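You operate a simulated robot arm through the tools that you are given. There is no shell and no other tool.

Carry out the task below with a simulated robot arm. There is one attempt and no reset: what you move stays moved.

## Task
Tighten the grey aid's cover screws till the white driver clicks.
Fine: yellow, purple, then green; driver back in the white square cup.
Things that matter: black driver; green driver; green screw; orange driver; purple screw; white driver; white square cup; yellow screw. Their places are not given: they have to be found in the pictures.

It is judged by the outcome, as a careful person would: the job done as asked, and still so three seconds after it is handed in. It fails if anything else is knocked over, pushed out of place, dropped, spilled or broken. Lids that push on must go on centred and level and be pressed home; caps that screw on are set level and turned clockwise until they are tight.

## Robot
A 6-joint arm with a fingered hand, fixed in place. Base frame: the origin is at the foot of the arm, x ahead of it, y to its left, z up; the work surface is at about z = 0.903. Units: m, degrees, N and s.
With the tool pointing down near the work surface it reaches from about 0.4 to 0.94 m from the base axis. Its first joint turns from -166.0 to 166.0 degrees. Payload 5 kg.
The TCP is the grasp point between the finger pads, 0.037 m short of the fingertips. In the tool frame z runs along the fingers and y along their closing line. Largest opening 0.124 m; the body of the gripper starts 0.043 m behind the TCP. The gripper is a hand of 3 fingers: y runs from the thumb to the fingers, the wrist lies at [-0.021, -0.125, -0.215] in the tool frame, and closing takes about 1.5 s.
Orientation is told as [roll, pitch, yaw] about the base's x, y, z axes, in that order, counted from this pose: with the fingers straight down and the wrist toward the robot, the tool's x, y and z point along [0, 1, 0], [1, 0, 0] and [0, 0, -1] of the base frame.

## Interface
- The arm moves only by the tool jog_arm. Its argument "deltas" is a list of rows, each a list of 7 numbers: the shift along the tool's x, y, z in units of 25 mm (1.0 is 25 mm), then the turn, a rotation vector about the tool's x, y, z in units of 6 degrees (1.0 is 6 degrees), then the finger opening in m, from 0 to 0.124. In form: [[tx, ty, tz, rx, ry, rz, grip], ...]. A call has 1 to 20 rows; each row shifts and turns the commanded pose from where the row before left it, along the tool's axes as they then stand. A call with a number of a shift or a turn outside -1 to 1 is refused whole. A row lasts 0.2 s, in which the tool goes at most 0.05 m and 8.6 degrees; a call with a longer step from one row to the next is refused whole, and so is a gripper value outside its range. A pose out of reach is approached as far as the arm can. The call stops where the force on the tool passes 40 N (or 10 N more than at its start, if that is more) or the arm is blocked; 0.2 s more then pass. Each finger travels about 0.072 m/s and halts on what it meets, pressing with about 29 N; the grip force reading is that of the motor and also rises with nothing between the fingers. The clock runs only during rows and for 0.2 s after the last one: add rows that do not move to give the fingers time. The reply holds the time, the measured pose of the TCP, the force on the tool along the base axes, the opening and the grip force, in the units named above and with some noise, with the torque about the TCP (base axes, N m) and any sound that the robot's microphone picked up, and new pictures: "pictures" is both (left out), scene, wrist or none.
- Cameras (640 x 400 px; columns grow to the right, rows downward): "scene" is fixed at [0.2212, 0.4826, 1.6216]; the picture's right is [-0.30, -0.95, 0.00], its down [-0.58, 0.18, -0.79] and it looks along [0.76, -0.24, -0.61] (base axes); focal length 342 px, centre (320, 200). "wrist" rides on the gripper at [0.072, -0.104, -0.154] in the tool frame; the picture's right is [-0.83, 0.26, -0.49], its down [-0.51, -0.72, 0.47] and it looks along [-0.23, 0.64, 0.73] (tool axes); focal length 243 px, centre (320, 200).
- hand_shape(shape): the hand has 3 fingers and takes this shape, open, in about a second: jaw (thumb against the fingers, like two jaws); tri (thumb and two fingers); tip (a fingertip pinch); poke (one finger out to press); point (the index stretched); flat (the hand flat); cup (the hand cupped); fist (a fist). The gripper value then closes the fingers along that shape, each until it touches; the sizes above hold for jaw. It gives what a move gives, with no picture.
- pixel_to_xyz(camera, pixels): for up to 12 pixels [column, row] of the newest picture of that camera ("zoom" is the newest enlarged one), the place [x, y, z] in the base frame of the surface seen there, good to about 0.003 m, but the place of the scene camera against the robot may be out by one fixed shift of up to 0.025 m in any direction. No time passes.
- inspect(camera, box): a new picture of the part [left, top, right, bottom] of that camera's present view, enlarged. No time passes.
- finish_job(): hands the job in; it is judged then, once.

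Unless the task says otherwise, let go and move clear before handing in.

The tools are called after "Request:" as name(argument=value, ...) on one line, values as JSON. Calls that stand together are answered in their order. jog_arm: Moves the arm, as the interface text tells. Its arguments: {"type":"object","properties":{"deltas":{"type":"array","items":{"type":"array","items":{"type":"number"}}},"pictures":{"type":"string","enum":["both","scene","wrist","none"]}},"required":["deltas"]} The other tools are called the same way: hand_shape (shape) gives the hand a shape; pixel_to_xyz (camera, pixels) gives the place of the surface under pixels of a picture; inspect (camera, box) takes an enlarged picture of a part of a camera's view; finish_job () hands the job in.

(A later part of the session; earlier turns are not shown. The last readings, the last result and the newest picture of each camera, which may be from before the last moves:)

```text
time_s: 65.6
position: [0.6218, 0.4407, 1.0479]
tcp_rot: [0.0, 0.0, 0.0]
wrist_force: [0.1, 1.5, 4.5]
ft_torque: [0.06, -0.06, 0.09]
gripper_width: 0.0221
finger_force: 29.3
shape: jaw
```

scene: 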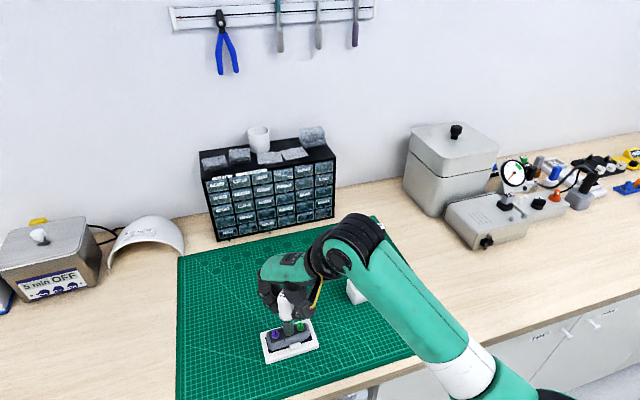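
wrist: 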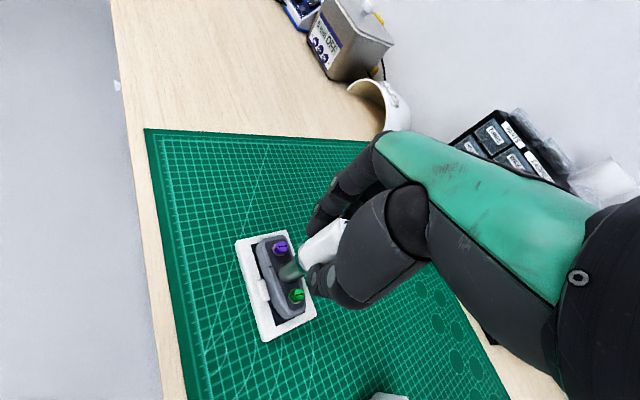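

Torque about 0.1 N·m and the axial force is slowly easing, so the screw is running in. Continuing.

Request:
jog_arm(deltas=[[0, 0, 0.008, 0, 0, 0.5, 0.01], [0, 0, 0, 0, 0, 0.5, 0.01], [0, 0, 0, 0, 0, 0.5, 0.01], [0, 0, 0, 0, 0, 0.5, 0.01], [0, 0, 0, 0, 0, 0, 0.01]], pictures="none")

Request:
jog_arm(deltas=[[0, 0, 0, 0, 0, 0.5, 0.01], [0, 0, 0, 0, 0, 0.5, 0.01], [0, 0, 0, 0, 0, 0.5, 0.01], [0, 0, 0, 0, 0, 0.5, 0.01], [0, 0, 0, 0, 0, 0, 0.01]], pictures="none")

Request:
jog_arm(deltas=[[0, 0, 0, 0, 0, 0.5, 0.01], [0, 0, 0, 0, 0, 0.5, 0.01], [0, 0, 0, 0, 0, 0.5, 0.01], [0, 0, 0, 0, 0, 0.5, 0.01], [0, 0, 0, 0, 0, 0, 0.01]], pictures="wrist")

Request:
inspect(camera="wrist", box=[230, 200, 350, 320])

```text
time_s: 66.8
position: [0.6237, 0.4411, 1.048]
tcp_rot: [0.0, 0.0, -12.0]
wrist_force: [0.7, 1.2, 6.5]
ft_torque: [0.06, -0.14, 0.14]
gripper_width: 0.0225
finger_force: 29.0
shape: jaw
```

```text
time_s: 68.0
position: [0.6241, 0.4406, 1.0496]
tcp_rot: [0.0, 0.0, -24.0]
wrist_force: [1.6, -0.1, 6.3]
ft_torque: [0.03, -0.08, 0.04]
gripper_width: 0.0224
finger_force: 28.6
shape: jaw
```

```text
time_s: 69.2
position: [0.623, 0.4408, 1.0486]
tcp_rot: [0.0, -0.1, -36.0]
wrist_force: [0.8, -0.2, 6.2]
ft_torque: [0.01, -0.09, 0.14]
gripper_width: 0.0226
finger_force: 29.2
shape: jaw
```

wrist: 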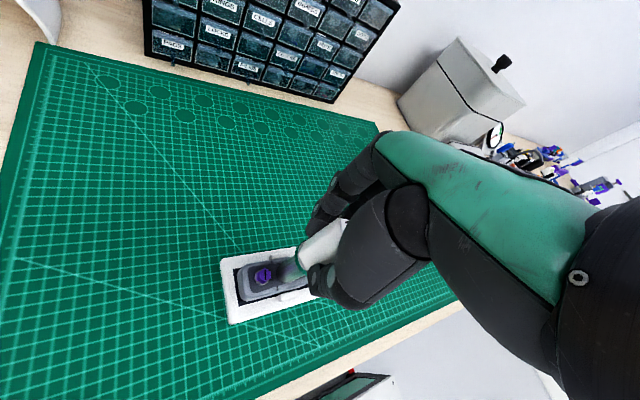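

```text
3.33 times, centred on (290, 260) of wrist
```

zoom: 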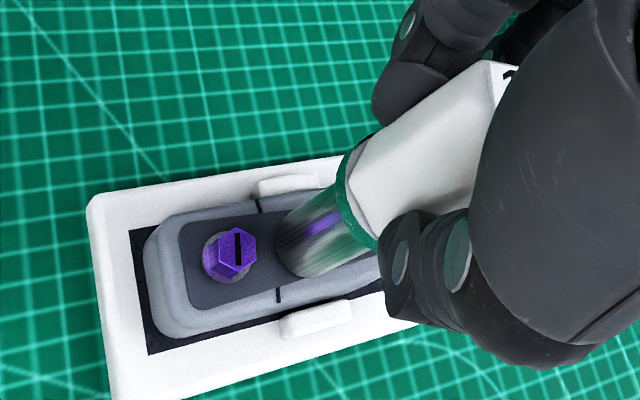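

At yaw −36 with no click yet. I'll lift in small steps here (well inside reach), then re-engage for another stroke.

Request:
jog_arm(deltas=[[0, 0, -0.2, 0, 0, 0, 0.01], [0, 0, -0.2, 0, 0, 0, 0.01], [0, 0, -0.2, 0, 0, 0, 0.01], [0, 0, 0, 0, 0, 0, 0.01]], pictures="none")

Request:
jog_arm(deltas=[[0, 0, -0.1, 0, 0, 0, 0.01], [0, 0, 0, 0, 0, -1, 0.01], [0, 0, 0, 0, 0, -1, 0.01], [0, 0, 0, 0, 0, -1, 0.01], [0, 0, -0.1, 0, 0, -1, 0.01], [0, 0, -0.2, 0, 0, -1, 0.01], [0, 0, -0.2, 0, 0, -1, 0.01], [0, 0, -0.2, 0, 0, -1, 0.01], [0, 0, -0.2, 0, 0, -1, 0.01], [0, 0, -0.2, 0, 0, -1, 0.01], [0, 0, -0.2, 0, 0, -1, 0.01], [0, 0, 0, 0, 0, -1, 0.01], [0, 0, 0, 0, 0, -1, 0.01], [0, 0, 0, 0, 0, -1, 0.01], [0, 0, 0, 0, 0, -1, 0.01], [0, 0, 0, 0, 0, -1, 0.01], [0, 0, 0, 0, 0, -1, 0.01], [0, 0, 0, 0, 0, 0, 0.01]], pictures="both")

Request:
inspect(camera="scene", box=[265, 318, 313, 348])

Request:
inspect(camera="wrist", box=[230, 220, 340, 330])

```text
time_s: 70.2
position: [0.6229, 0.4403, 1.0645]
tcp_rot: [0.0, 0.0, -36.0]
wrist_force: [0.3, 0.2, -0.2]
ft_torque: [0.0, 0.01, 0.0]
gripper_width: 0.0222
finger_force: 29.2
shape: jaw
```

```text
time_s: 74.0
position: [0.6238, 0.4408, 1.0985]
tcp_rot: [0.0, 0.0, 60.1]
wrist_force: [-0.7, -1.0, -0.1]
ft_torque: [-0.01, 0.0, 0.0]
gripper_width: 0.0219
finger_force: 28.9
shape: jaw
```

scene: 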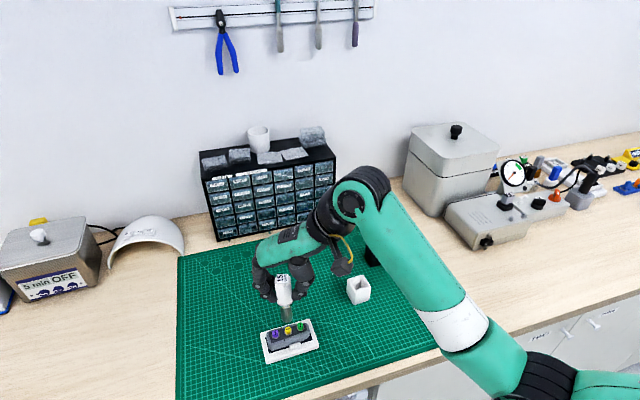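
wrist: 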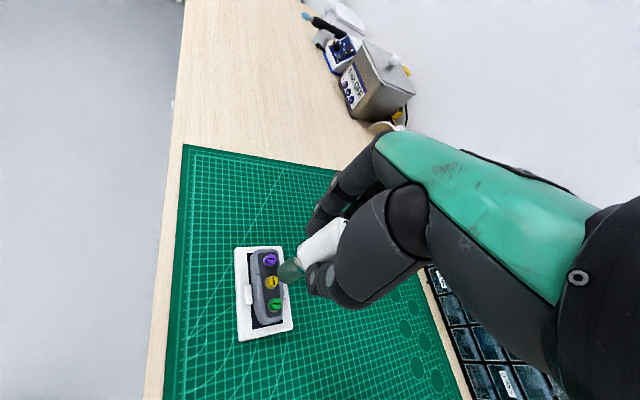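

```text
13.33 times, centred on (289, 333) of scene
```

zoom: 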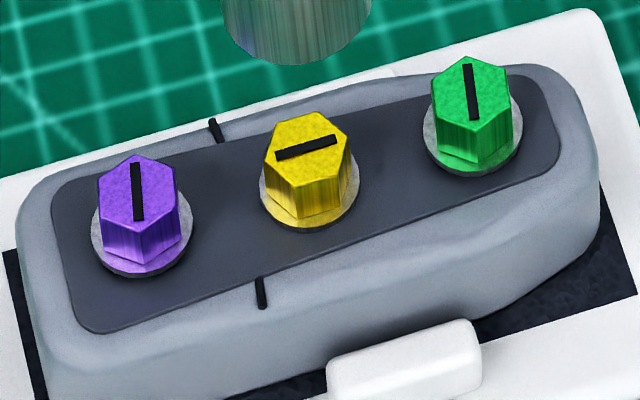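

```text
3.64 times, centred on (285, 275) of wrist
```

zoom: 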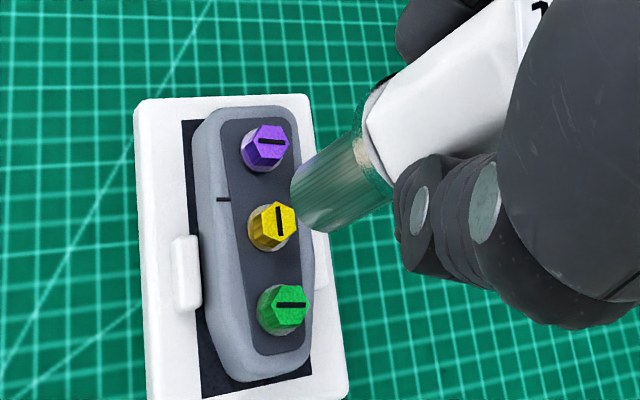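

The yellow slot is in exactly the same orientation as after the first stroke, so the second stroke did not turn it: it may be seated while the driver slips somewhere. I'll check the handle's orientation against the hand using the label corners.

Request:
inspect(camera="scene", box=[260, 262, 308, 322])

```text
6.67 times, centred on (284, 292) of scene
```

zoom: 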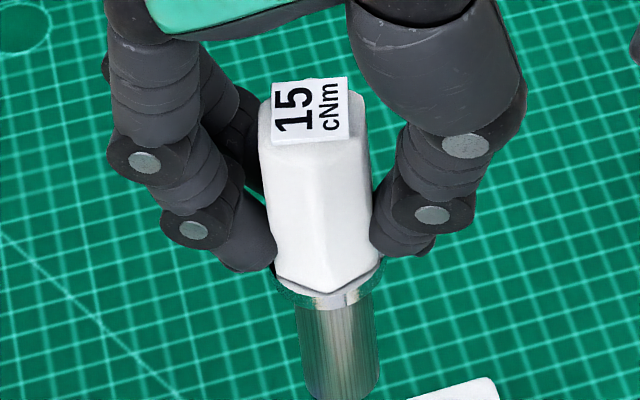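

Request:
pixel_to_xyz(camera="zoom", pixels=[[275, 86], [344, 80], [346, 134], [275, 140], [310, 110], [290, 250], [350, 250], [340, 380], [310, 380]])

```text
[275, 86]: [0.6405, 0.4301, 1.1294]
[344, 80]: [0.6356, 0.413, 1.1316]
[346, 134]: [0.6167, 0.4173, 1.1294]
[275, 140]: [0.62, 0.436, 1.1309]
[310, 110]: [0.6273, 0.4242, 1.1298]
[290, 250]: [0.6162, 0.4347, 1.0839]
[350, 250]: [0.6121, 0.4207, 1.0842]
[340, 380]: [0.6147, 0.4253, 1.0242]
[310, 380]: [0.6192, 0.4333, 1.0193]
```

The label shows the handle lagging the hand by only about 12°, so the grip is holding, and the seated yellow head stopped after about 90°. I'll re-seat on yellow with the hex aligned (yaw ≈ 44) and turn in very fine steps, checking torque and sound after each one.

Request:
jog_arm(deltas=[[0, 0, 0, 0, 0, 1, 0.01], [0, 0, 0, 0, 0, 1, 0.01], [0, 0, 0, 0, 0, 0.66, 0.01], [0, 0, 0.4, 0, 0, 0, 0.01], [0, 0, 0.4, 0, 0, 0, 0.01], [0, 0, 0.3, 0, 0, 0, 0.01], [0, 0, 0, 0, 0, 0, 0.01]], pictures="both")

Request:
inspect(camera="scene", box=[255, 290, 319, 350])

Request:
inspect(camera="wrist", box=[230, 220, 340, 330])

```text
time_s: 75.6
position: [0.6231, 0.4416, 1.0702]
tcp_rot: [0.1, 0.0, 44.0]
wrist_force: [-0.2, 0.4, -1.2]
ft_torque: [-0.03, 0.0, -0.03]
gripper_width: 0.0221
finger_force: 29.3
shape: jaw
```

scene: 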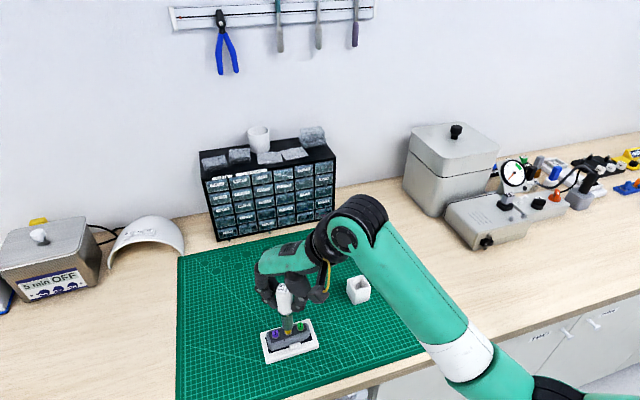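
wrist: 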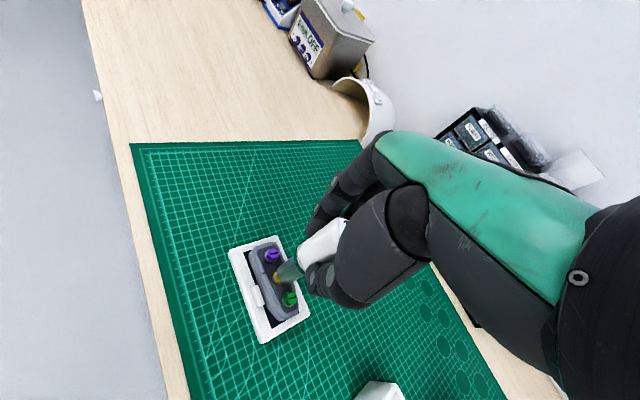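

```text
6.67 times, centred on (287, 320) of scene
```

zoom: 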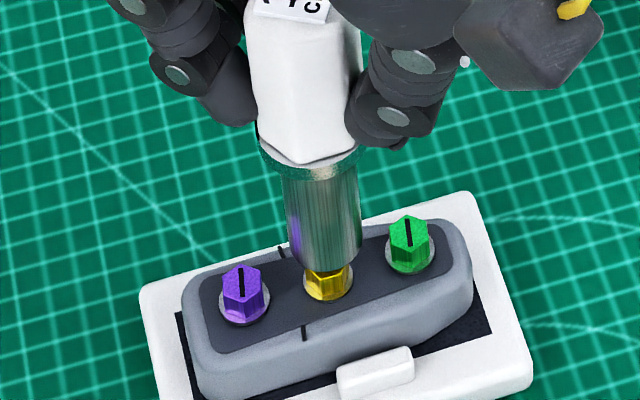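

```text
3.64 times, centred on (285, 275) of wrist
```

zoom: 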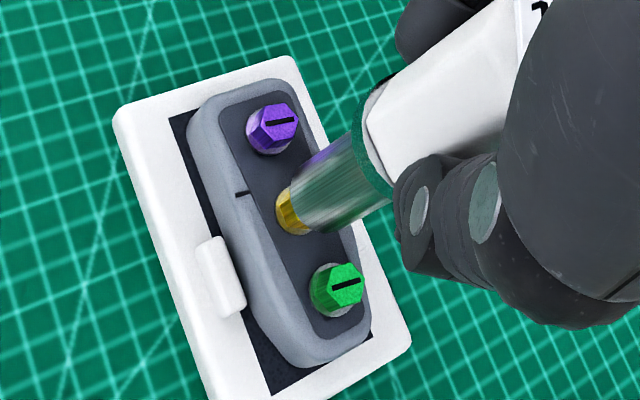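

Still lined up over the head. Lowering to contact, then turning in fine steps.

Request:
jog_arm(deltas=[[0, 0, 0.2, 0, 0, 0, 0.01], [0, 0, 0.2, 0, 0, 0, 0.01], [0, 0, 0.2, 0, 0, 0, 0.01], [0, 0, 0.1, 0, 0, 0, 0.01], [0, 0, 0.06, 0, 0, 0, 0.01], [0, 0, 0, 0, 0, 0, 0.01]], pictures="none")

Request:
jog_arm(deltas=[[0, 0, 0.04, 0, 0, 0, 0.01], [0, 0, 0, 0, 0, 0, 0.01]], pictures="none")

Request:
jog_arm(deltas=[[0, 0, 0.04, 0, 0, 0, 0.01], [0, 0, 0, 0, 0, 0, 0.01]], pictures="none")

```text
time_s: 77.0
position: [0.6234, 0.4404, 1.0512]
tcp_rot: [0.0, 0.1, 44.0]
wrist_force: [-0.1, -0.9, -0.5]
ft_torque: [-0.02, -0.02, 0.01]
gripper_width: 0.022
finger_force: 29.6
shape: jaw
```

```text
time_s: 77.6
position: [0.6244, 0.4414, 1.0504]
tcp_rot: [0.0, 0.0, 44.0]
wrist_force: [0.3, 0.4, -0.1]
ft_torque: [0.01, 0.03, 0.0]
gripper_width: 0.0221
finger_force: 29.5
shape: jaw
```

```text
time_s: 78.2
position: [0.6241, 0.4414, 1.05]
tcp_rot: [0.0, 0.0, 44.0]
wrist_force: [0.3, -0.8, -0.5]
ft_torque: [0.02, 0.0, 0.01]
gripper_width: 0.0219
finger_force: 28.6
shape: jaw
```

No axial contact yet at z 1.05, but the socket covers the head. I'll turn here without pressing to see if torque builds purely from the hex.

Request:
jog_arm(deltas=[[0, 0, 0, 0, 0, 0.5, 0.01], [0, 0, 0, 0, 0, 0, 0.01]], pictures="none")

Request:
jog_arm(deltas=[[0, 0, 0, 0, 0, 0.5, 0.01], [0, 0, 0, 0, 0, 0, 0.01]], pictures="none")

Request:
jog_arm(deltas=[[0, 0, 0, 0, 0, 0.5, 0.01], [0, 0, 0, 0, 0, 0, 0.01]], pictures="none")

Request:
jog_arm(deltas=[[0, 0, 0, 0, 0, 0.5, 0.01], [0, 0, 0, 0, 0, 0, 0.01]], pictures="none")

```text
time_s: 78.8
position: [0.6227, 0.4418, 1.0498]
tcp_rot: [0.1, -0.1, 41.0]
wrist_force: [0.2, 0.2, -1.0]
ft_torque: [0.01, -0.02, 0.0]
gripper_width: 0.0218
finger_force: 28.9
shape: jaw
```

```text
time_s: 79.4
position: [0.6242, 0.4414, 1.0499]
tcp_rot: [-0.1, 0.0, 37.9]
wrist_force: [0.1, 1.3, -0.6]
ft_torque: [-0.01, 0.01, 0.04]
gripper_width: 0.0218
finger_force: 29.2
shape: jaw
```

```text
time_s: 80.0
position: [0.6228, 0.4407, 1.0499]
tcp_rot: [-0.1, 0.0, 35.0]
wrist_force: [-0.7, -0.4, -0.3]
ft_torque: [0.02, -0.03, 0.05]
gripper_width: 0.0219
finger_force: 29.0
shape: jaw
```

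```text
time_s: 80.6
position: [0.6239, 0.4413, 1.0504]
tcp_rot: [0.0, 0.0, 32.0]
wrist_force: [0.1, 0.0, -1.5]
ft_torque: [0.04, -0.04, 0.06]
gripper_width: 0.0223
finger_force: 29.2
shape: jaw
```

Torque is building steadily (0.00 → 0.06 N·m) with no axial load, so the hex really is engaged. Continuing in 3° steps.

Request:
jog_arm(deltas=[[0, 0, 0, 0, 0, 0.5, 0.01], [0, 0, 0, 0, 0, 0, 0.01]], pictures="none")

Request:
jog_arm(deltas=[[0, 0, 0, 0, 0, 0.5, 0.01], [0, 0, 0, 0, 0, 0, 0.01]], pictures="none")

Request:
jog_arm(deltas=[[0, 0, 0, 0, 0, 0.5, 0.01], [0, 0, 0, 0, 0, 0, 0.01]], pictures="none")

Request:
jog_arm(deltas=[[0, 0, 0, 0, 0, 0.5, 0.01], [0, 0, 0, 0, 0, 0, 0.01]], pictures="both")

Request:
inspect(camera="scene", box=[255, 290, 319, 350])

```text
time_s: 81.2
position: [0.6241, 0.442, 1.0502]
tcp_rot: [0.0, 0.1, 28.9]
wrist_force: [0.0, 0.9, -0.8]
ft_torque: [-0.01, 0.02, 0.11]
gripper_width: 0.0218
finger_force: 29.1
shape: jaw
```

```text
time_s: 81.8
position: [0.6231, 0.4422, 1.0503]
tcp_rot: [0.1, 0.0, 26.2]
wrist_force: [0.0, -1.0, -0.5]
ft_torque: [0.03, 0.01, 0.08]
gripper_width: 0.0221
finger_force: 29.2
shape: jaw
```

```text
time_s: 82.4
position: [0.6229, 0.4409, 1.0492]
tcp_rot: [-0.1, 0.0, 23.0]
wrist_force: [0.3, 0.3, -0.2]
ft_torque: [-0.01, 0.0, 0.14]
gripper_width: 0.0221
finger_force: 29.0
shape: jaw
```

```text
time_s: 83.0
position: [0.6231, 0.441, 1.0504]
tcp_rot: [-0.1, 0.1, 20.0]
wrist_force: [-0.4, -0.6, -1.6]
ft_torque: [0.01, 0.03, 0.12]
gripper_width: 0.0221
finger_force: 29.3
shape: jaw
```

scene: 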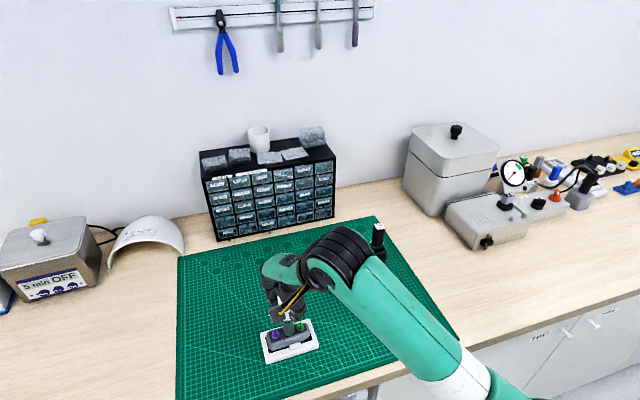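
wrist: 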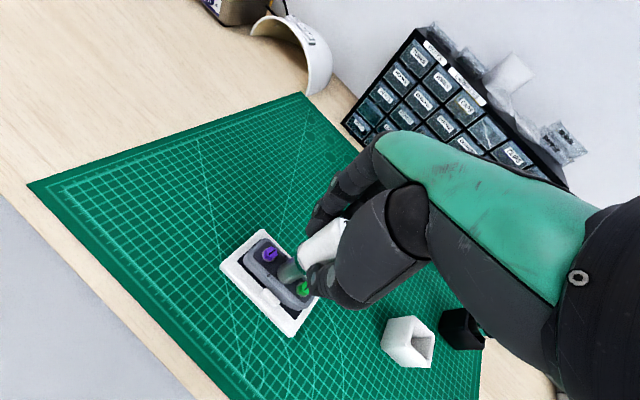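

```text
6.67 times, centred on (287, 320) of scene
```

zoom: 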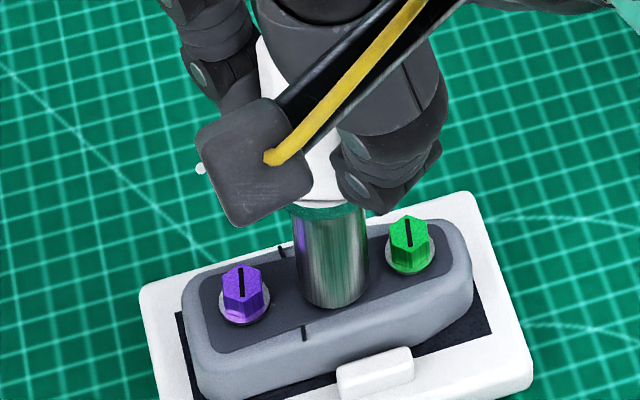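

Torque climbs smoothly toward 0.15 (0.11, 0.08, 0.14, 0.12). Continuing in 3° steps toward the click.

Request:
jog_arm(deltas=[[0, 0, 0, 0, 0, 0.5, 0.01], [0, 0, 0, 0, 0, 0, 0.01]], pictures="none")

Request:
jog_arm(deltas=[[0, 0, 0, 0, 0, 0.5, 0.01], [0, 0, 0, 0, 0, 0, 0.01]], pictures="none")

Request:
jog_arm(deltas=[[0, 0, 0, 0, 0, 0.5, 0.01], [0, 0, 0, 0, 0, 0, 0.01]], pictures="none")

Request:
jog_arm(deltas=[[0, 0, 0, 0, 0, 0.5, 0.01], [0, 0, 0, 0, 0, 0, 0.01]], pictures="none")

```text
time_s: 83.6
position: [0.6232, 0.4412, 1.0497]
tcp_rot: [0.0, -0.1, 17.1]
wrist_force: [0.3, 0.2, -1.1]
ft_torque: [-0.02, 0.03, 0.06]
gripper_width: 0.022
finger_force: 29.2
shape: jaw
```

```text
time_s: 84.2
position: [0.623, 0.4414, 1.0495]
tcp_rot: [0.0, -0.1, 14.0]
wrist_force: [0.0, 0.0, -0.8]
ft_torque: [0.02, 0.0, 0.04]
gripper_width: 0.0222
finger_force: 28.8
shape: jaw
```

```text
time_s: 84.8
position: [0.6234, 0.4419, 1.0485]
tcp_rot: [-0.1, 0.0, 11.0]
wrist_force: [1.2, 0.5, -0.5]
ft_torque: [-0.02, 0.0, 0.05]
gripper_width: 0.0218
finger_force: 28.4
shape: jaw
```

```text
time_s: 85.4
position: [0.6244, 0.4415, 1.0484]
tcp_rot: [0.0, 0.0, 8.0]
wrist_force: [-0.4, -0.3, 0.2]
ft_torque: [0.01, 0.01, 0.08]
gripper_width: 0.0219
finger_force: 29.0
shape: jaw
```

Torque dropped from 0.13 to 0.05 near yaw 18 with no click sound, so something slipped. I'll check in the wrist view whether the handle has rotated in the fingers.

Request:
jog_arm(deltas=[[0, 0, 0, 0, 0, 0, 0.01]], pictures="both")

Request:
inspect(camera="wrist", box=[280, 200, 360, 300])

Request:
inspect(camera="scene", box=[255, 280, 319, 350])

```text
time_s: 85.8
position: [0.6229, 0.4407, 1.0493]
tcp_rot: [0.0, 0.1, 8.1]
wrist_force: [0.5, 0.4, -0.4]
ft_torque: [0.03, -0.01, 0.07]
gripper_width: 0.0219
finger_force: 29.0
shape: jaw
```

scene: 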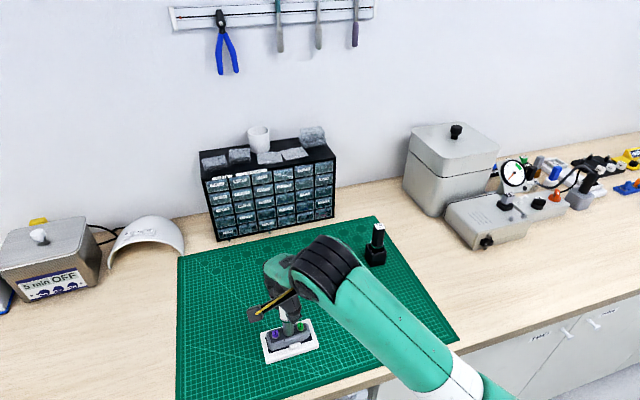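
wrist: 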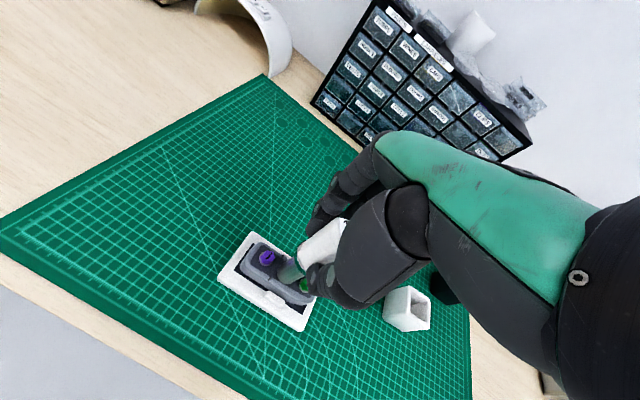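

```text
4.00 times, centred on (320, 250) of wrist
```

zoom: 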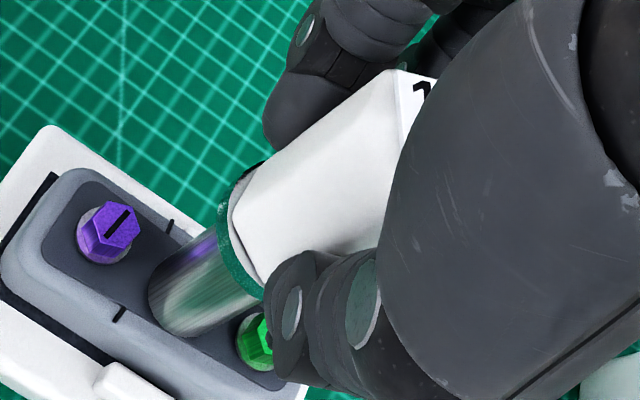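

```text
5.71 times, centred on (287, 315) of scene
```

zoom: 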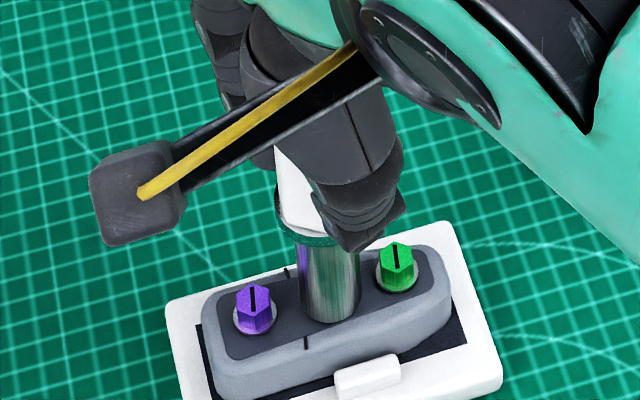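

The handle still turns with the hand, so the slip is between driver and screw: probably cam-out from too little push. I'll press harder (about 10–12 N) and turn in fine steps again.

Request:
jog_arm(deltas=[[0, 0, 0.04, 0, 0, 0, 0.01], [0, 0, 0.03, 0, 0, 0, 0.01], [0, 0, 0, 0, 0, 0, 0.01]], pictures="none")

Request:
jog_arm(deltas=[[0, 0, 0.02, 0, 0, 0, 0.01], [0, 0, 0, 0, 0, 0, 0.01]], pictures="none")

```text
time_s: 86.6
position: [0.6236, 0.4409, 1.048]
tcp_rot: [0.1, -0.2, 8.2]
wrist_force: [-0.6, 0.7, 6.6]
ft_torque: [-0.03, 0.0, 0.1]
gripper_width: 0.0222
finger_force: 28.9
shape: jaw
```

```text
time_s: 87.2
position: [0.6242, 0.4414, 1.0477]
tcp_rot: [0.1, 0.0, 8.1]
wrist_force: [-0.5, 0.9, 13.1]
ft_torque: [0.02, -0.01, 0.08]
gripper_width: 0.0223
finger_force: 29.4
shape: jaw
```

Pressing at 13 N now, torque 0.08. Turning clockwise in 3° steps.

Request:
jog_arm(deltas=[[0, 0, 0, 0, 0, 0.5, 0.01], [0, 0, 0, 0, 0, 0, 0.01]], pictures="none")

Request:
jog_arm(deltas=[[0, 0, 0, 0, 0, 0.5, 0.01], [0, 0, 0, 0, 0, 0, 0.01]], pictures="none")

Request:
jog_arm(deltas=[[0, 0, 0, 0, 0, 0.5, 0.01], [0, 0, 0, 0, 0, 0, 0.01]], pictures="none")

Request:
jog_arm(deltas=[[0, 0, 0, 0, 0, 0.5, 0.01], [0, 0, 0, 0, 0, 0, 0.01]], pictures="none")

Request:
jog_arm(deltas=[[0, 0, 0, 0, 0, 0.5, 0.01], [0, 0, 0, 0, 0, 0, 0.01]], pictures="none")

Request:
jog_arm(deltas=[[0, 0, 0, 0, 0, 0.5, 0.01], [0, 0, 0, 0, 0, 0, 0.01]], pictures="none")

```text
time_s: 87.8
position: [0.6233, 0.4412, 1.0483]
tcp_rot: [0.0, -0.1, 5.1]
wrist_force: [0.2, 0.9, 14.9]
ft_torque: [0.01, -0.09, 0.1]
gripper_width: 0.0223
finger_force: 28.8
shape: jaw
```

```text
time_s: 88.4
position: [0.6233, 0.4413, 1.0482]
tcp_rot: [0.0, -0.1, 2.0]
wrist_force: [0.5, -0.1, 14.7]
ft_torque: [0.02, -0.08, 0.13]
gripper_width: 0.0223
finger_force: 29.1
shape: jaw
```

```text
time_s: 89.0
position: [0.6228, 0.4415, 1.0475]
tcp_rot: [0.0, 0.0, -0.9]
wrist_force: [0.3, 1.7, 13.1]
ft_torque: [0.07, -0.16, 0.16]
gripper_width: 0.0226
finger_force: 29.3
shape: jaw
```

```text
time_s: 89.6
position: [0.6236, 0.442, 1.0479]
tcp_rot: [0.0, 0.0, -3.9]
wrist_force: [0.9, 1.4, 12.8]
ft_torque: [0.03, -0.13, 0.24]
gripper_width: 0.0222
finger_force: 28.9
shape: jaw
```

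```text
time_s: 90.2
position: [0.6228, 0.4403, 1.048]
tcp_rot: [0.0, 0.1, -7.0]
wrist_force: [1.0, 1.2, 12.3]
ft_torque: [0.03, -0.09, 0.08]
gripper_width: 0.023
finger_force: 28.5
shape: jaw
```

```text
time_s: 90.8
position: [0.6233, 0.4411, 1.0477]
tcp_rot: [0.1, 0.0, -10.0]
wrist_force: [1.0, 1.1, 12.8]
ft_torque: [0.04, -0.06, 0.06]
gripper_width: 0.0225
finger_force: 29.2
shape: jaw
```

Torque again rose (peak 0.24 at 13 N push) then dropped near yaw −5, spaced about 24° from the previous drop: a ratchet-like slip. I'll lift off and look at the yellow slot once more.

Request:
jog_arm(deltas=[[0, 0, -0.2, 0, 0, 0, 0.01], [0, 0, -0.2, 0, 0, 0, 0.01], [0, 0, -0.2, 0, 0, 0, 0.01], [0, 0, -0.2, 0, 0, 0, 0.01], [0, 0, -0.3, 0, 0, -1, 0.01], [0, 0, -0.3, 0, 0, -1, 0.01], [0, 0, -0.3, 0, 0, -1, 0.01], [0, 0, -0.3, 0, 0, -1, 0.01], [0, 0, 0, 0, 0, -1, 0.01], [0, 0, 0, 0, 0, -1, 0.01], [0, 0, 0, 0, 0, -1, 0.01], [0, 0, 0, 0, 0, -1, 0.01], [0, 0, 0, 0, 0, -1, 0.01], [0, 0, 0, 0, 0, -1, 0.01], [0, 0, 0, 0, 0, -1, 0.01], [0, 0, 0, 0, 0, 0, 0.01]], pictures="both")

Request:
inspect(camera="scene", box=[260, 262, 308, 322])

Request:
pixel_to_xyz(camera="zoom", pixels=[[275, 86], [344, 80], [346, 134], [275, 140]])

Request:
inspect(camera="scene", box=[265, 318, 313, 348])

```text
time_s: 94.2
position: [0.6237, 0.4396, 1.0968]
tcp_rot: [0.0, 0.0, 56.1]
wrist_force: [0.4, -0.6, -1.5]
ft_torque: [0.0, 0.02, 0.0]
gripper_width: 0.0221
finger_force: 28.8
shape: jaw
```

scene: 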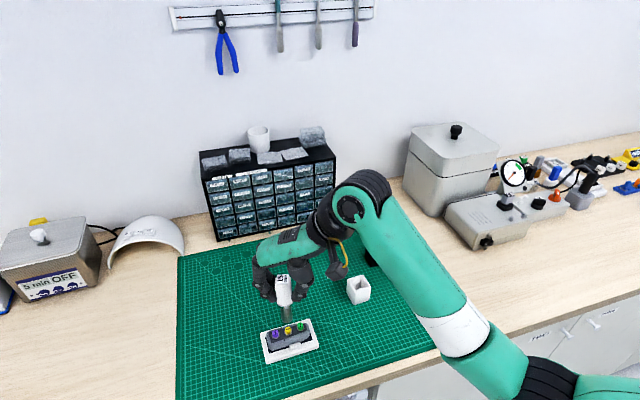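
wrist: 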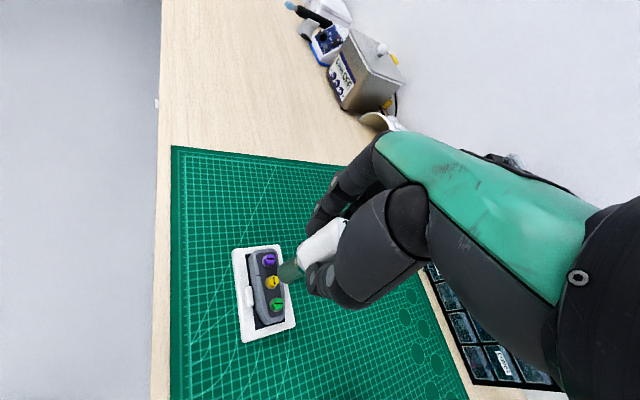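

```text
6.67 times, centred on (284, 292) of scene
```

zoom: 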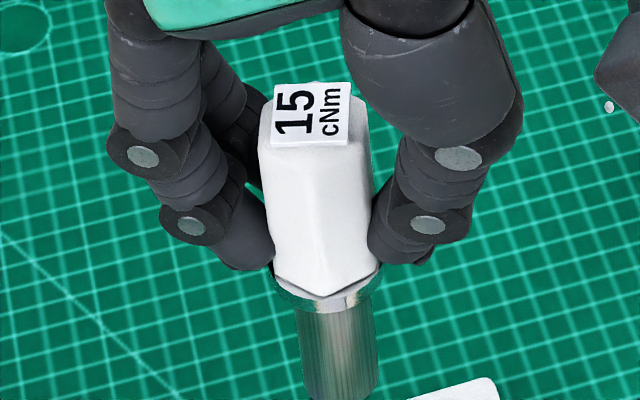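

```text
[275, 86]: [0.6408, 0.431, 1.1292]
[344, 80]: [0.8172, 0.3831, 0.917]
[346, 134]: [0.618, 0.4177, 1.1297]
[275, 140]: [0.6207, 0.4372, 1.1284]
```

```text
13.33 times, centred on (289, 333) of scene
```

zoom: 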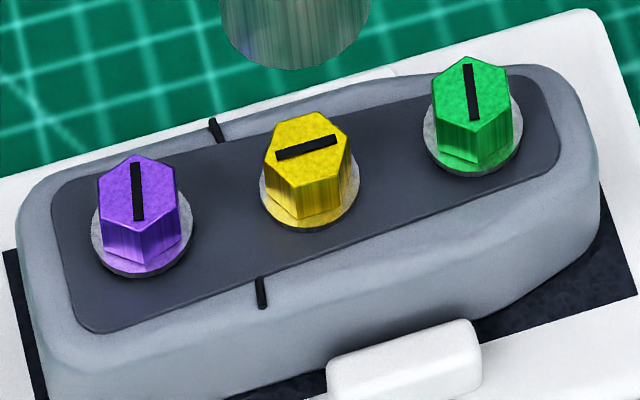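

The yellow head hasn't moved further, and the handle offset in the hand is stable at about 16°, so it looks seated while the driver ratchets. I'll re-seat on yellow and use single-row 2–3° calls so that no sound can be missed.

Request:
jog_arm(deltas=[[0, 0, 0, 0, 0, 1, 0.01], [0, 0, 0, 0, 0, 1, 0.01], [0, 0, 0.4, 0, 0, 0, 0.01], [0, 0, 0.4, 0, 0, 0, 0.01], [0, 0, 0.4, 0, 0, 0, 0.01], [0, 0, 0.3, 0, 0, 0, 0.01], [0, 0, 0.2, 0, 0, 0, 0.01], [0, 0, 0.1, 0, 0, 0, 0.01], [0, 0, 0, 0, 0, 0, 0.01]], pictures="scene")

Request:
inspect(camera="scene", box=[255, 290, 319, 350])

```text
time_s: 96.2
position: [0.6241, 0.4415, 1.0525]
tcp_rot: [0.0, 0.1, 44.0]
wrist_force: [0.2, 0.9, -1.1]
ft_torque: [0.01, 0.01, -0.02]
gripper_width: 0.022
finger_force: 28.8
shape: jaw
```

scene: 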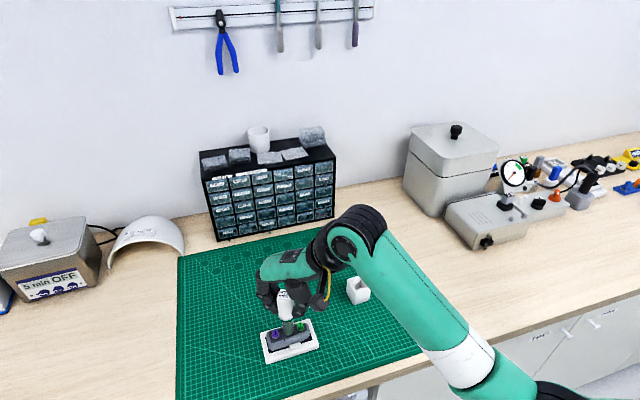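

```text
6.67 times, centred on (287, 320) of scene
```

zoom: 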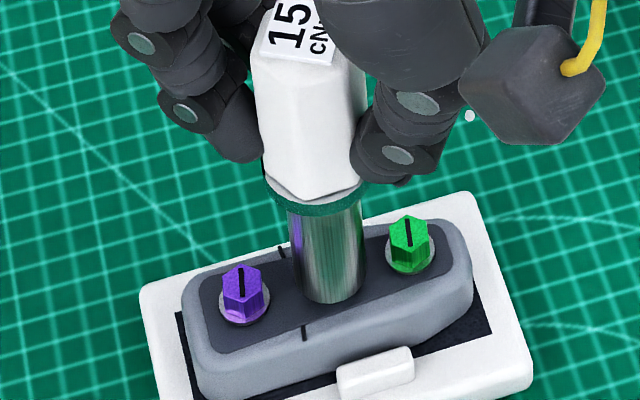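

Socket is over the head at z 1.0525. Lowering to light contact, then single-row turns.

Request:
jog_arm(deltas=[[0, 0, 0.08, 0, 0, 0, 0.01], [0, 0, 0.06, 0, 0, 0, 0.01], [0, 0, 0, 0, 0, 0, 0.01]], pictures="none")

Request:
jog_arm(deltas=[[0, 0, 0.02, 0, 0, 0.5, 0.01]], pictures="none")

Request:
jog_arm(deltas=[[0, 0, 0, 0, 0, 0.5, 0.01]], pictures="none")

Request:
jog_arm(deltas=[[0, 0, 0, 0, 0, 0.5, 0.01]], pictures="none")

Request:
jog_arm(deltas=[[0, 0, 0, 0, 0, 0.5, 0.01]], pictures="none")

Request:
jog_arm(deltas=[[0, 0, 0, 0, 0, 0.5, 0.01]], pictures="none")

Request:
jog_arm(deltas=[[0, 0, 0, 0, 0, 0.5, 0.01]], pictures="none")

Request:
jog_arm(deltas=[[0, 0, 0, 0, 0, 0.5, 0.01]], pictures="none")

Request:
jog_arm(deltas=[[0, 0, 0, 0, 0, 0.5, 0.01]], pictures="none")

Request:
jog_arm(deltas=[[0, 0, 0, 0, 0, 0.5, 0.01]], pictures="none")

```text
time_s: 97.0
position: [0.6234, 0.4403, 1.0498]
tcp_rot: [0.0, 0.0, 44.1]
wrist_force: [0.0, 0.5, 0.3]
ft_torque: [-0.01, 0.01, -0.01]
gripper_width: 0.022
finger_force: 29.5
shape: jaw
```

```text
time_s: 97.4
position: [0.6232, 0.4429, 1.0491]
tcp_rot: [0.0, -0.1, 41.1]
wrist_force: [-0.1, -0.5, 3.2]
ft_torque: [-0.01, -0.02, 0.04]
gripper_width: 0.022
finger_force: 29.2
shape: jaw
```

```text
time_s: 97.8
position: [0.6236, 0.4414, 1.0493]
tcp_rot: [0.0, 0.0, 38.1]
wrist_force: [0.1, 0.7, 5.0]
ft_torque: [0.06, -0.01, 0.03]
gripper_width: 0.0221
finger_force: 29.0
shape: jaw
```

```text
time_s: 98.2
position: [0.6243, 0.4413, 1.0484]
tcp_rot: [0.1, 0.0, 34.9]
wrist_force: [0.4, 0.4, 5.7]
ft_torque: [0.05, -0.02, 0.05]
gripper_width: 0.0224
finger_force: 29.1
shape: jaw
```

```text
time_s: 98.6
position: [0.6235, 0.4413, 1.0495]
tcp_rot: [0.1, -0.1, 32.0]
wrist_force: [0.2, 1.0, 7.0]
ft_torque: [0.04, -0.06, 0.05]
gripper_width: 0.0221
finger_force: 29.2
shape: jaw
```

```text
time_s: 99.0
position: [0.6249, 0.4419, 1.0489]
tcp_rot: [0.0, -0.1, 29.0]
wrist_force: [-0.2, 0.1, 7.6]
ft_torque: [0.05, -0.02, 0.1]
gripper_width: 0.0222
finger_force: 29.2
shape: jaw
```

```text
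time_s: 99.4
position: [0.6235, 0.4414, 1.0492]
tcp_rot: [0.0, 0.0, 26.0]
wrist_force: [-0.1, 0.3, 6.9]
ft_torque: [0.02, -0.1, 0.14]
gripper_width: 0.0221
finger_force: 29.3
shape: jaw
```

```text
time_s: 99.8
position: [0.6238, 0.4406, 1.0491]
tcp_rot: [0.0, 0.0, 22.9]
wrist_force: [1.2, 0.2, 7.0]
ft_torque: [0.09, -0.03, 0.14]
gripper_width: 0.0223
finger_force: 28.9
shape: jaw
```

```text
time_s: 100.2
position: [0.6238, 0.4412, 1.0492]
tcp_rot: [0.0, -0.1, 19.9]
wrist_force: [0.6, 1.0, 6.6]
ft_torque: [0.08, -0.08, 0.18]
gripper_width: 0.0223
finger_force: 29.1
shape: jaw
```

```text
time_s: 100.6
position: [0.6229, 0.4419, 1.0487]
tcp_rot: [-0.1, 0.0, 17.1]
wrist_force: [0.0, -0.1, 4.8]
ft_torque: [0.04, -0.08, 0.08]
gripper_width: 0.0223
finger_force: 29.1
shape: jaw
```

The slip came again at the same yaw (~18.5) with torque about 0.18 and no sound reported. To find where the twist happens, I'll re-engage at yaw 104, load it to just before the slip, and look at the label under load.

Request:
jog_arm(deltas=[[0, 0, -0.2, 0, 0, 0, 0.01], [0, 0, -0.2, 0, 0, 0, 0.01], [0, 0, -0.3, 0, 0, 0, 0.01], [0, 0, -0.3, 0, 0, 0, 0.01], [0, 0, 0, 0, 0, -1, 0.01], [0, 0, 0, 0, 0, -1, 0.01], [0, 0, 0, 0, 0, -1, 0.01], [0, 0, 0, 0, 0, -1, 0.01], [0, 0, 0, 0, 0, -1, 0.01], [0, 0, 0, 0, 0, -1, 0.01], [0, 0, 0, 0, 0, -1, 0.01], [0, 0, 0, 0, 0, -1, 0.01], [0, 0, 0, 0, 0, -1, 0.01], [0, 0, 0, 0, 0, -1, 0.01], [0, 0, 0, 0, 0, -1, 0.01], [0, 0, 0, 0, 0, -1, 0.01], [0, 0, 0, 0, 0, -1, 0.01], [0, 0, 0, 0, 0, -1, 0.01], [0, 0, 0, 0, 0, -0.5, 0.01], [0, 0, 0, 0, 0, 0, 0.01]], pictures="both")

Request:
inspect(camera="scene", box=[255, 270, 319, 340])

Request:
inspect(camera="wrist", box=[230, 220, 340, 330])

```text
time_s: 104.8
position: [0.625, 0.44, 1.0721]
tcp_rot: [-0.1, -0.1, 104.1]
wrist_force: [-0.4, 0.8, -0.6]
ft_torque: [0.02, 0.0, -0.02]
gripper_width: 0.0222
finger_force: 29.0
shape: jaw
```

scene: 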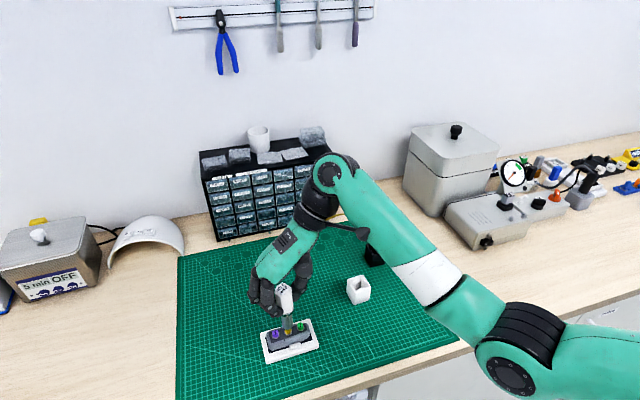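
wrist: 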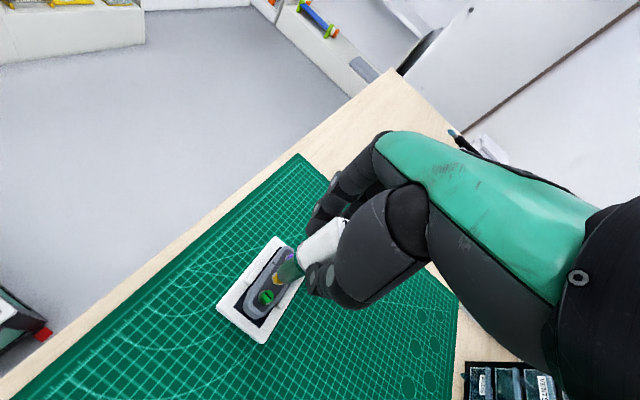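

```text
5.71 times, centred on (287, 305) of scene
```

zoom: 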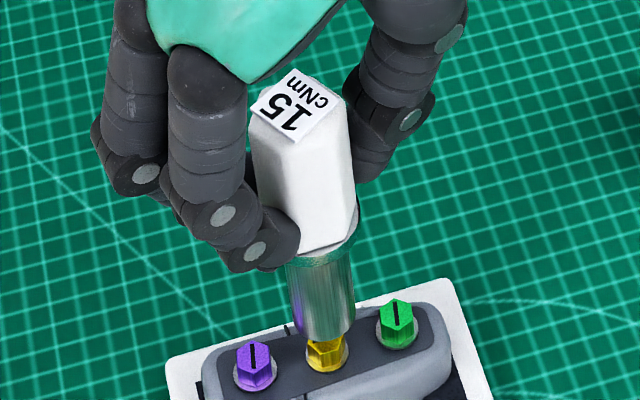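

```text
3.64 times, centred on (285, 275) of wrist
```

zoom: 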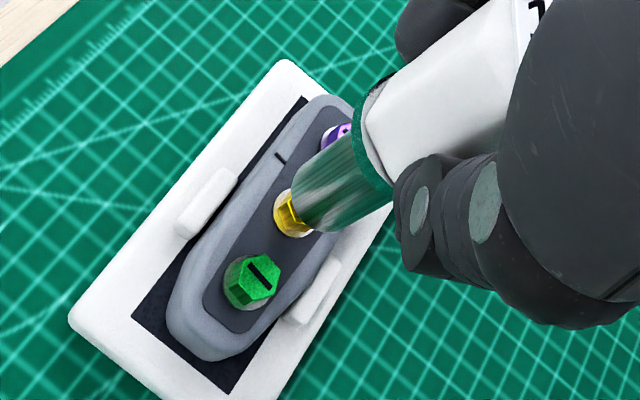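

Label visible at (293,107) in the zoom. Lowering onto yellow at yaw 104.

Request:
jog_arm(deltas=[[0, 0, 0.3, 0, 0, 0, 0.01], [0, 0, 0.3, 0, 0, 0, 0.01], [0, 0, 0.2, 0, 0, 0, 0.01], [0, 0, 0.1, 0, 0, 0, 0.01], [0, 0, 0, 0, 0, 0, 0.01]], pictures="scene")

Request:
inspect(camera="scene", box=[265, 280, 313, 340])

```text
time_s: 106.0
position: [0.6242, 0.4411, 1.0508]
tcp_rot: [0.1, 0.0, 104.0]
wrist_force: [-1.3, -0.1, -1.1]
ft_torque: [0.0, 0.04, -0.02]
gripper_width: 0.0221
finger_force: 28.9
shape: jaw
```

scene: 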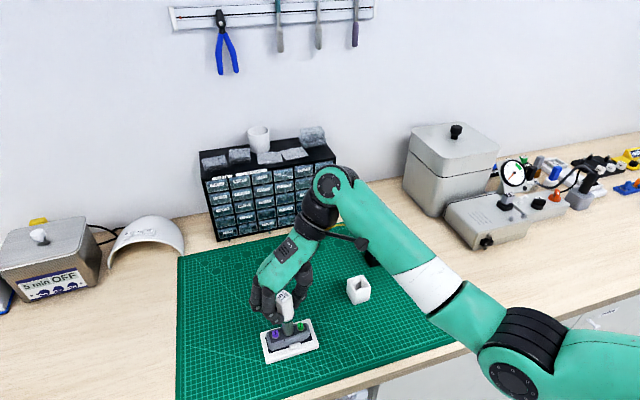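

```text
6.67 times, centred on (289, 310) of scene
```

zoom: 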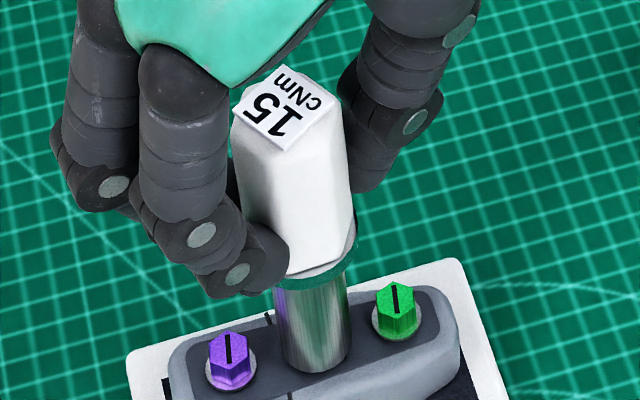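

Measuring the label corners unloaded, then turning 21° clockwise (to yaw 83) to compare under load.

Request:
pixel_to_xyz(camera="zoom", pixels=[[241, 110], [281, 71], [329, 104], [291, 145]])

Request:
jog_arm(deltas=[[0, 0, 0.03, 0, 0, 0.5, 0.01], [0, 0, 0, 0, 0, 0.5, 0.01], [0, 0, 0, 0, 0, 0.5, 0.01], [0, 0, 0, 0, 0, 0, 0.01]], pictures="none")

Request:
jog_arm(deltas=[[0, 0, 0, 0, 0, 0.5, 0.01], [0, 0, 0, 0, 0, 0.5, 0.01], [0, 0, 0, 0, 0, 0, 0.01]], pictures="none")

Request:
jog_arm(deltas=[[0, 0, 0, 0, 0, 0.5, 0.01], [0, 0, 0, 0, 0, 0.5, 0.01], [0, 0, 0, 0, 0, 0, 0.01]], pictures="scene")

Request:
inspect(camera="scene", box=[265, 280, 313, 340])

```text
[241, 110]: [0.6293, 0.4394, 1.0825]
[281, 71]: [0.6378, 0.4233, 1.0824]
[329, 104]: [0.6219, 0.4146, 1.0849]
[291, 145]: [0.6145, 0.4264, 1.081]
```

```text
time_s: 107.0
position: [0.622, 0.4409, 1.0494]
tcp_rot: [0.0, 0.0, 95.1]
wrist_force: [-0.3, -0.4, -0.3]
ft_torque: [-0.01, 0.0, 0.03]
gripper_width: 0.0219
finger_force: 28.6
shape: jaw
```

```text
time_s: 107.8
position: [0.6245, 0.4416, 1.0501]
tcp_rot: [0.0, 0.1, 89.0]
wrist_force: [0.1, 0.1, -1.1]
ft_torque: [0.01, -0.03, 0.12]
gripper_width: 0.0222
finger_force: 29.7
shape: jaw
```

```text
time_s: 108.6
position: [0.6232, 0.4414, 1.051]
tcp_rot: [0.0, 0.0, 83.0]
wrist_force: [0.4, -0.7, -0.1]
ft_torque: [0.03, -0.02, 0.12]
gripper_width: 0.0223
finger_force: 29.1
shape: jaw
```

scene: 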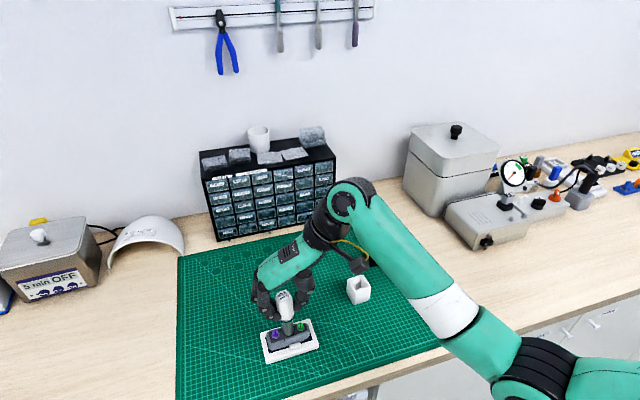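

```text
6.67 times, centred on (289, 310) of scene
```

zoom: 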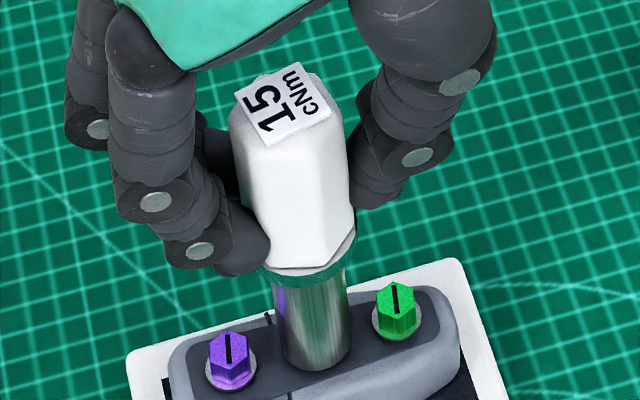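

Under load at yaw 83 (torque 0.12) I'll measure the label corners again.

Request:
pixel_to_xyz(camera="zoom", pixels=[[241, 97], [298, 66], [328, 111], [270, 141], [285, 103]])

```text
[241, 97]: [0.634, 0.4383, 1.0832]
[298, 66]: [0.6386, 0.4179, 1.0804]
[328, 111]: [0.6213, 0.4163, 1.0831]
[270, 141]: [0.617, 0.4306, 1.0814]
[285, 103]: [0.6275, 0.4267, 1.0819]
```

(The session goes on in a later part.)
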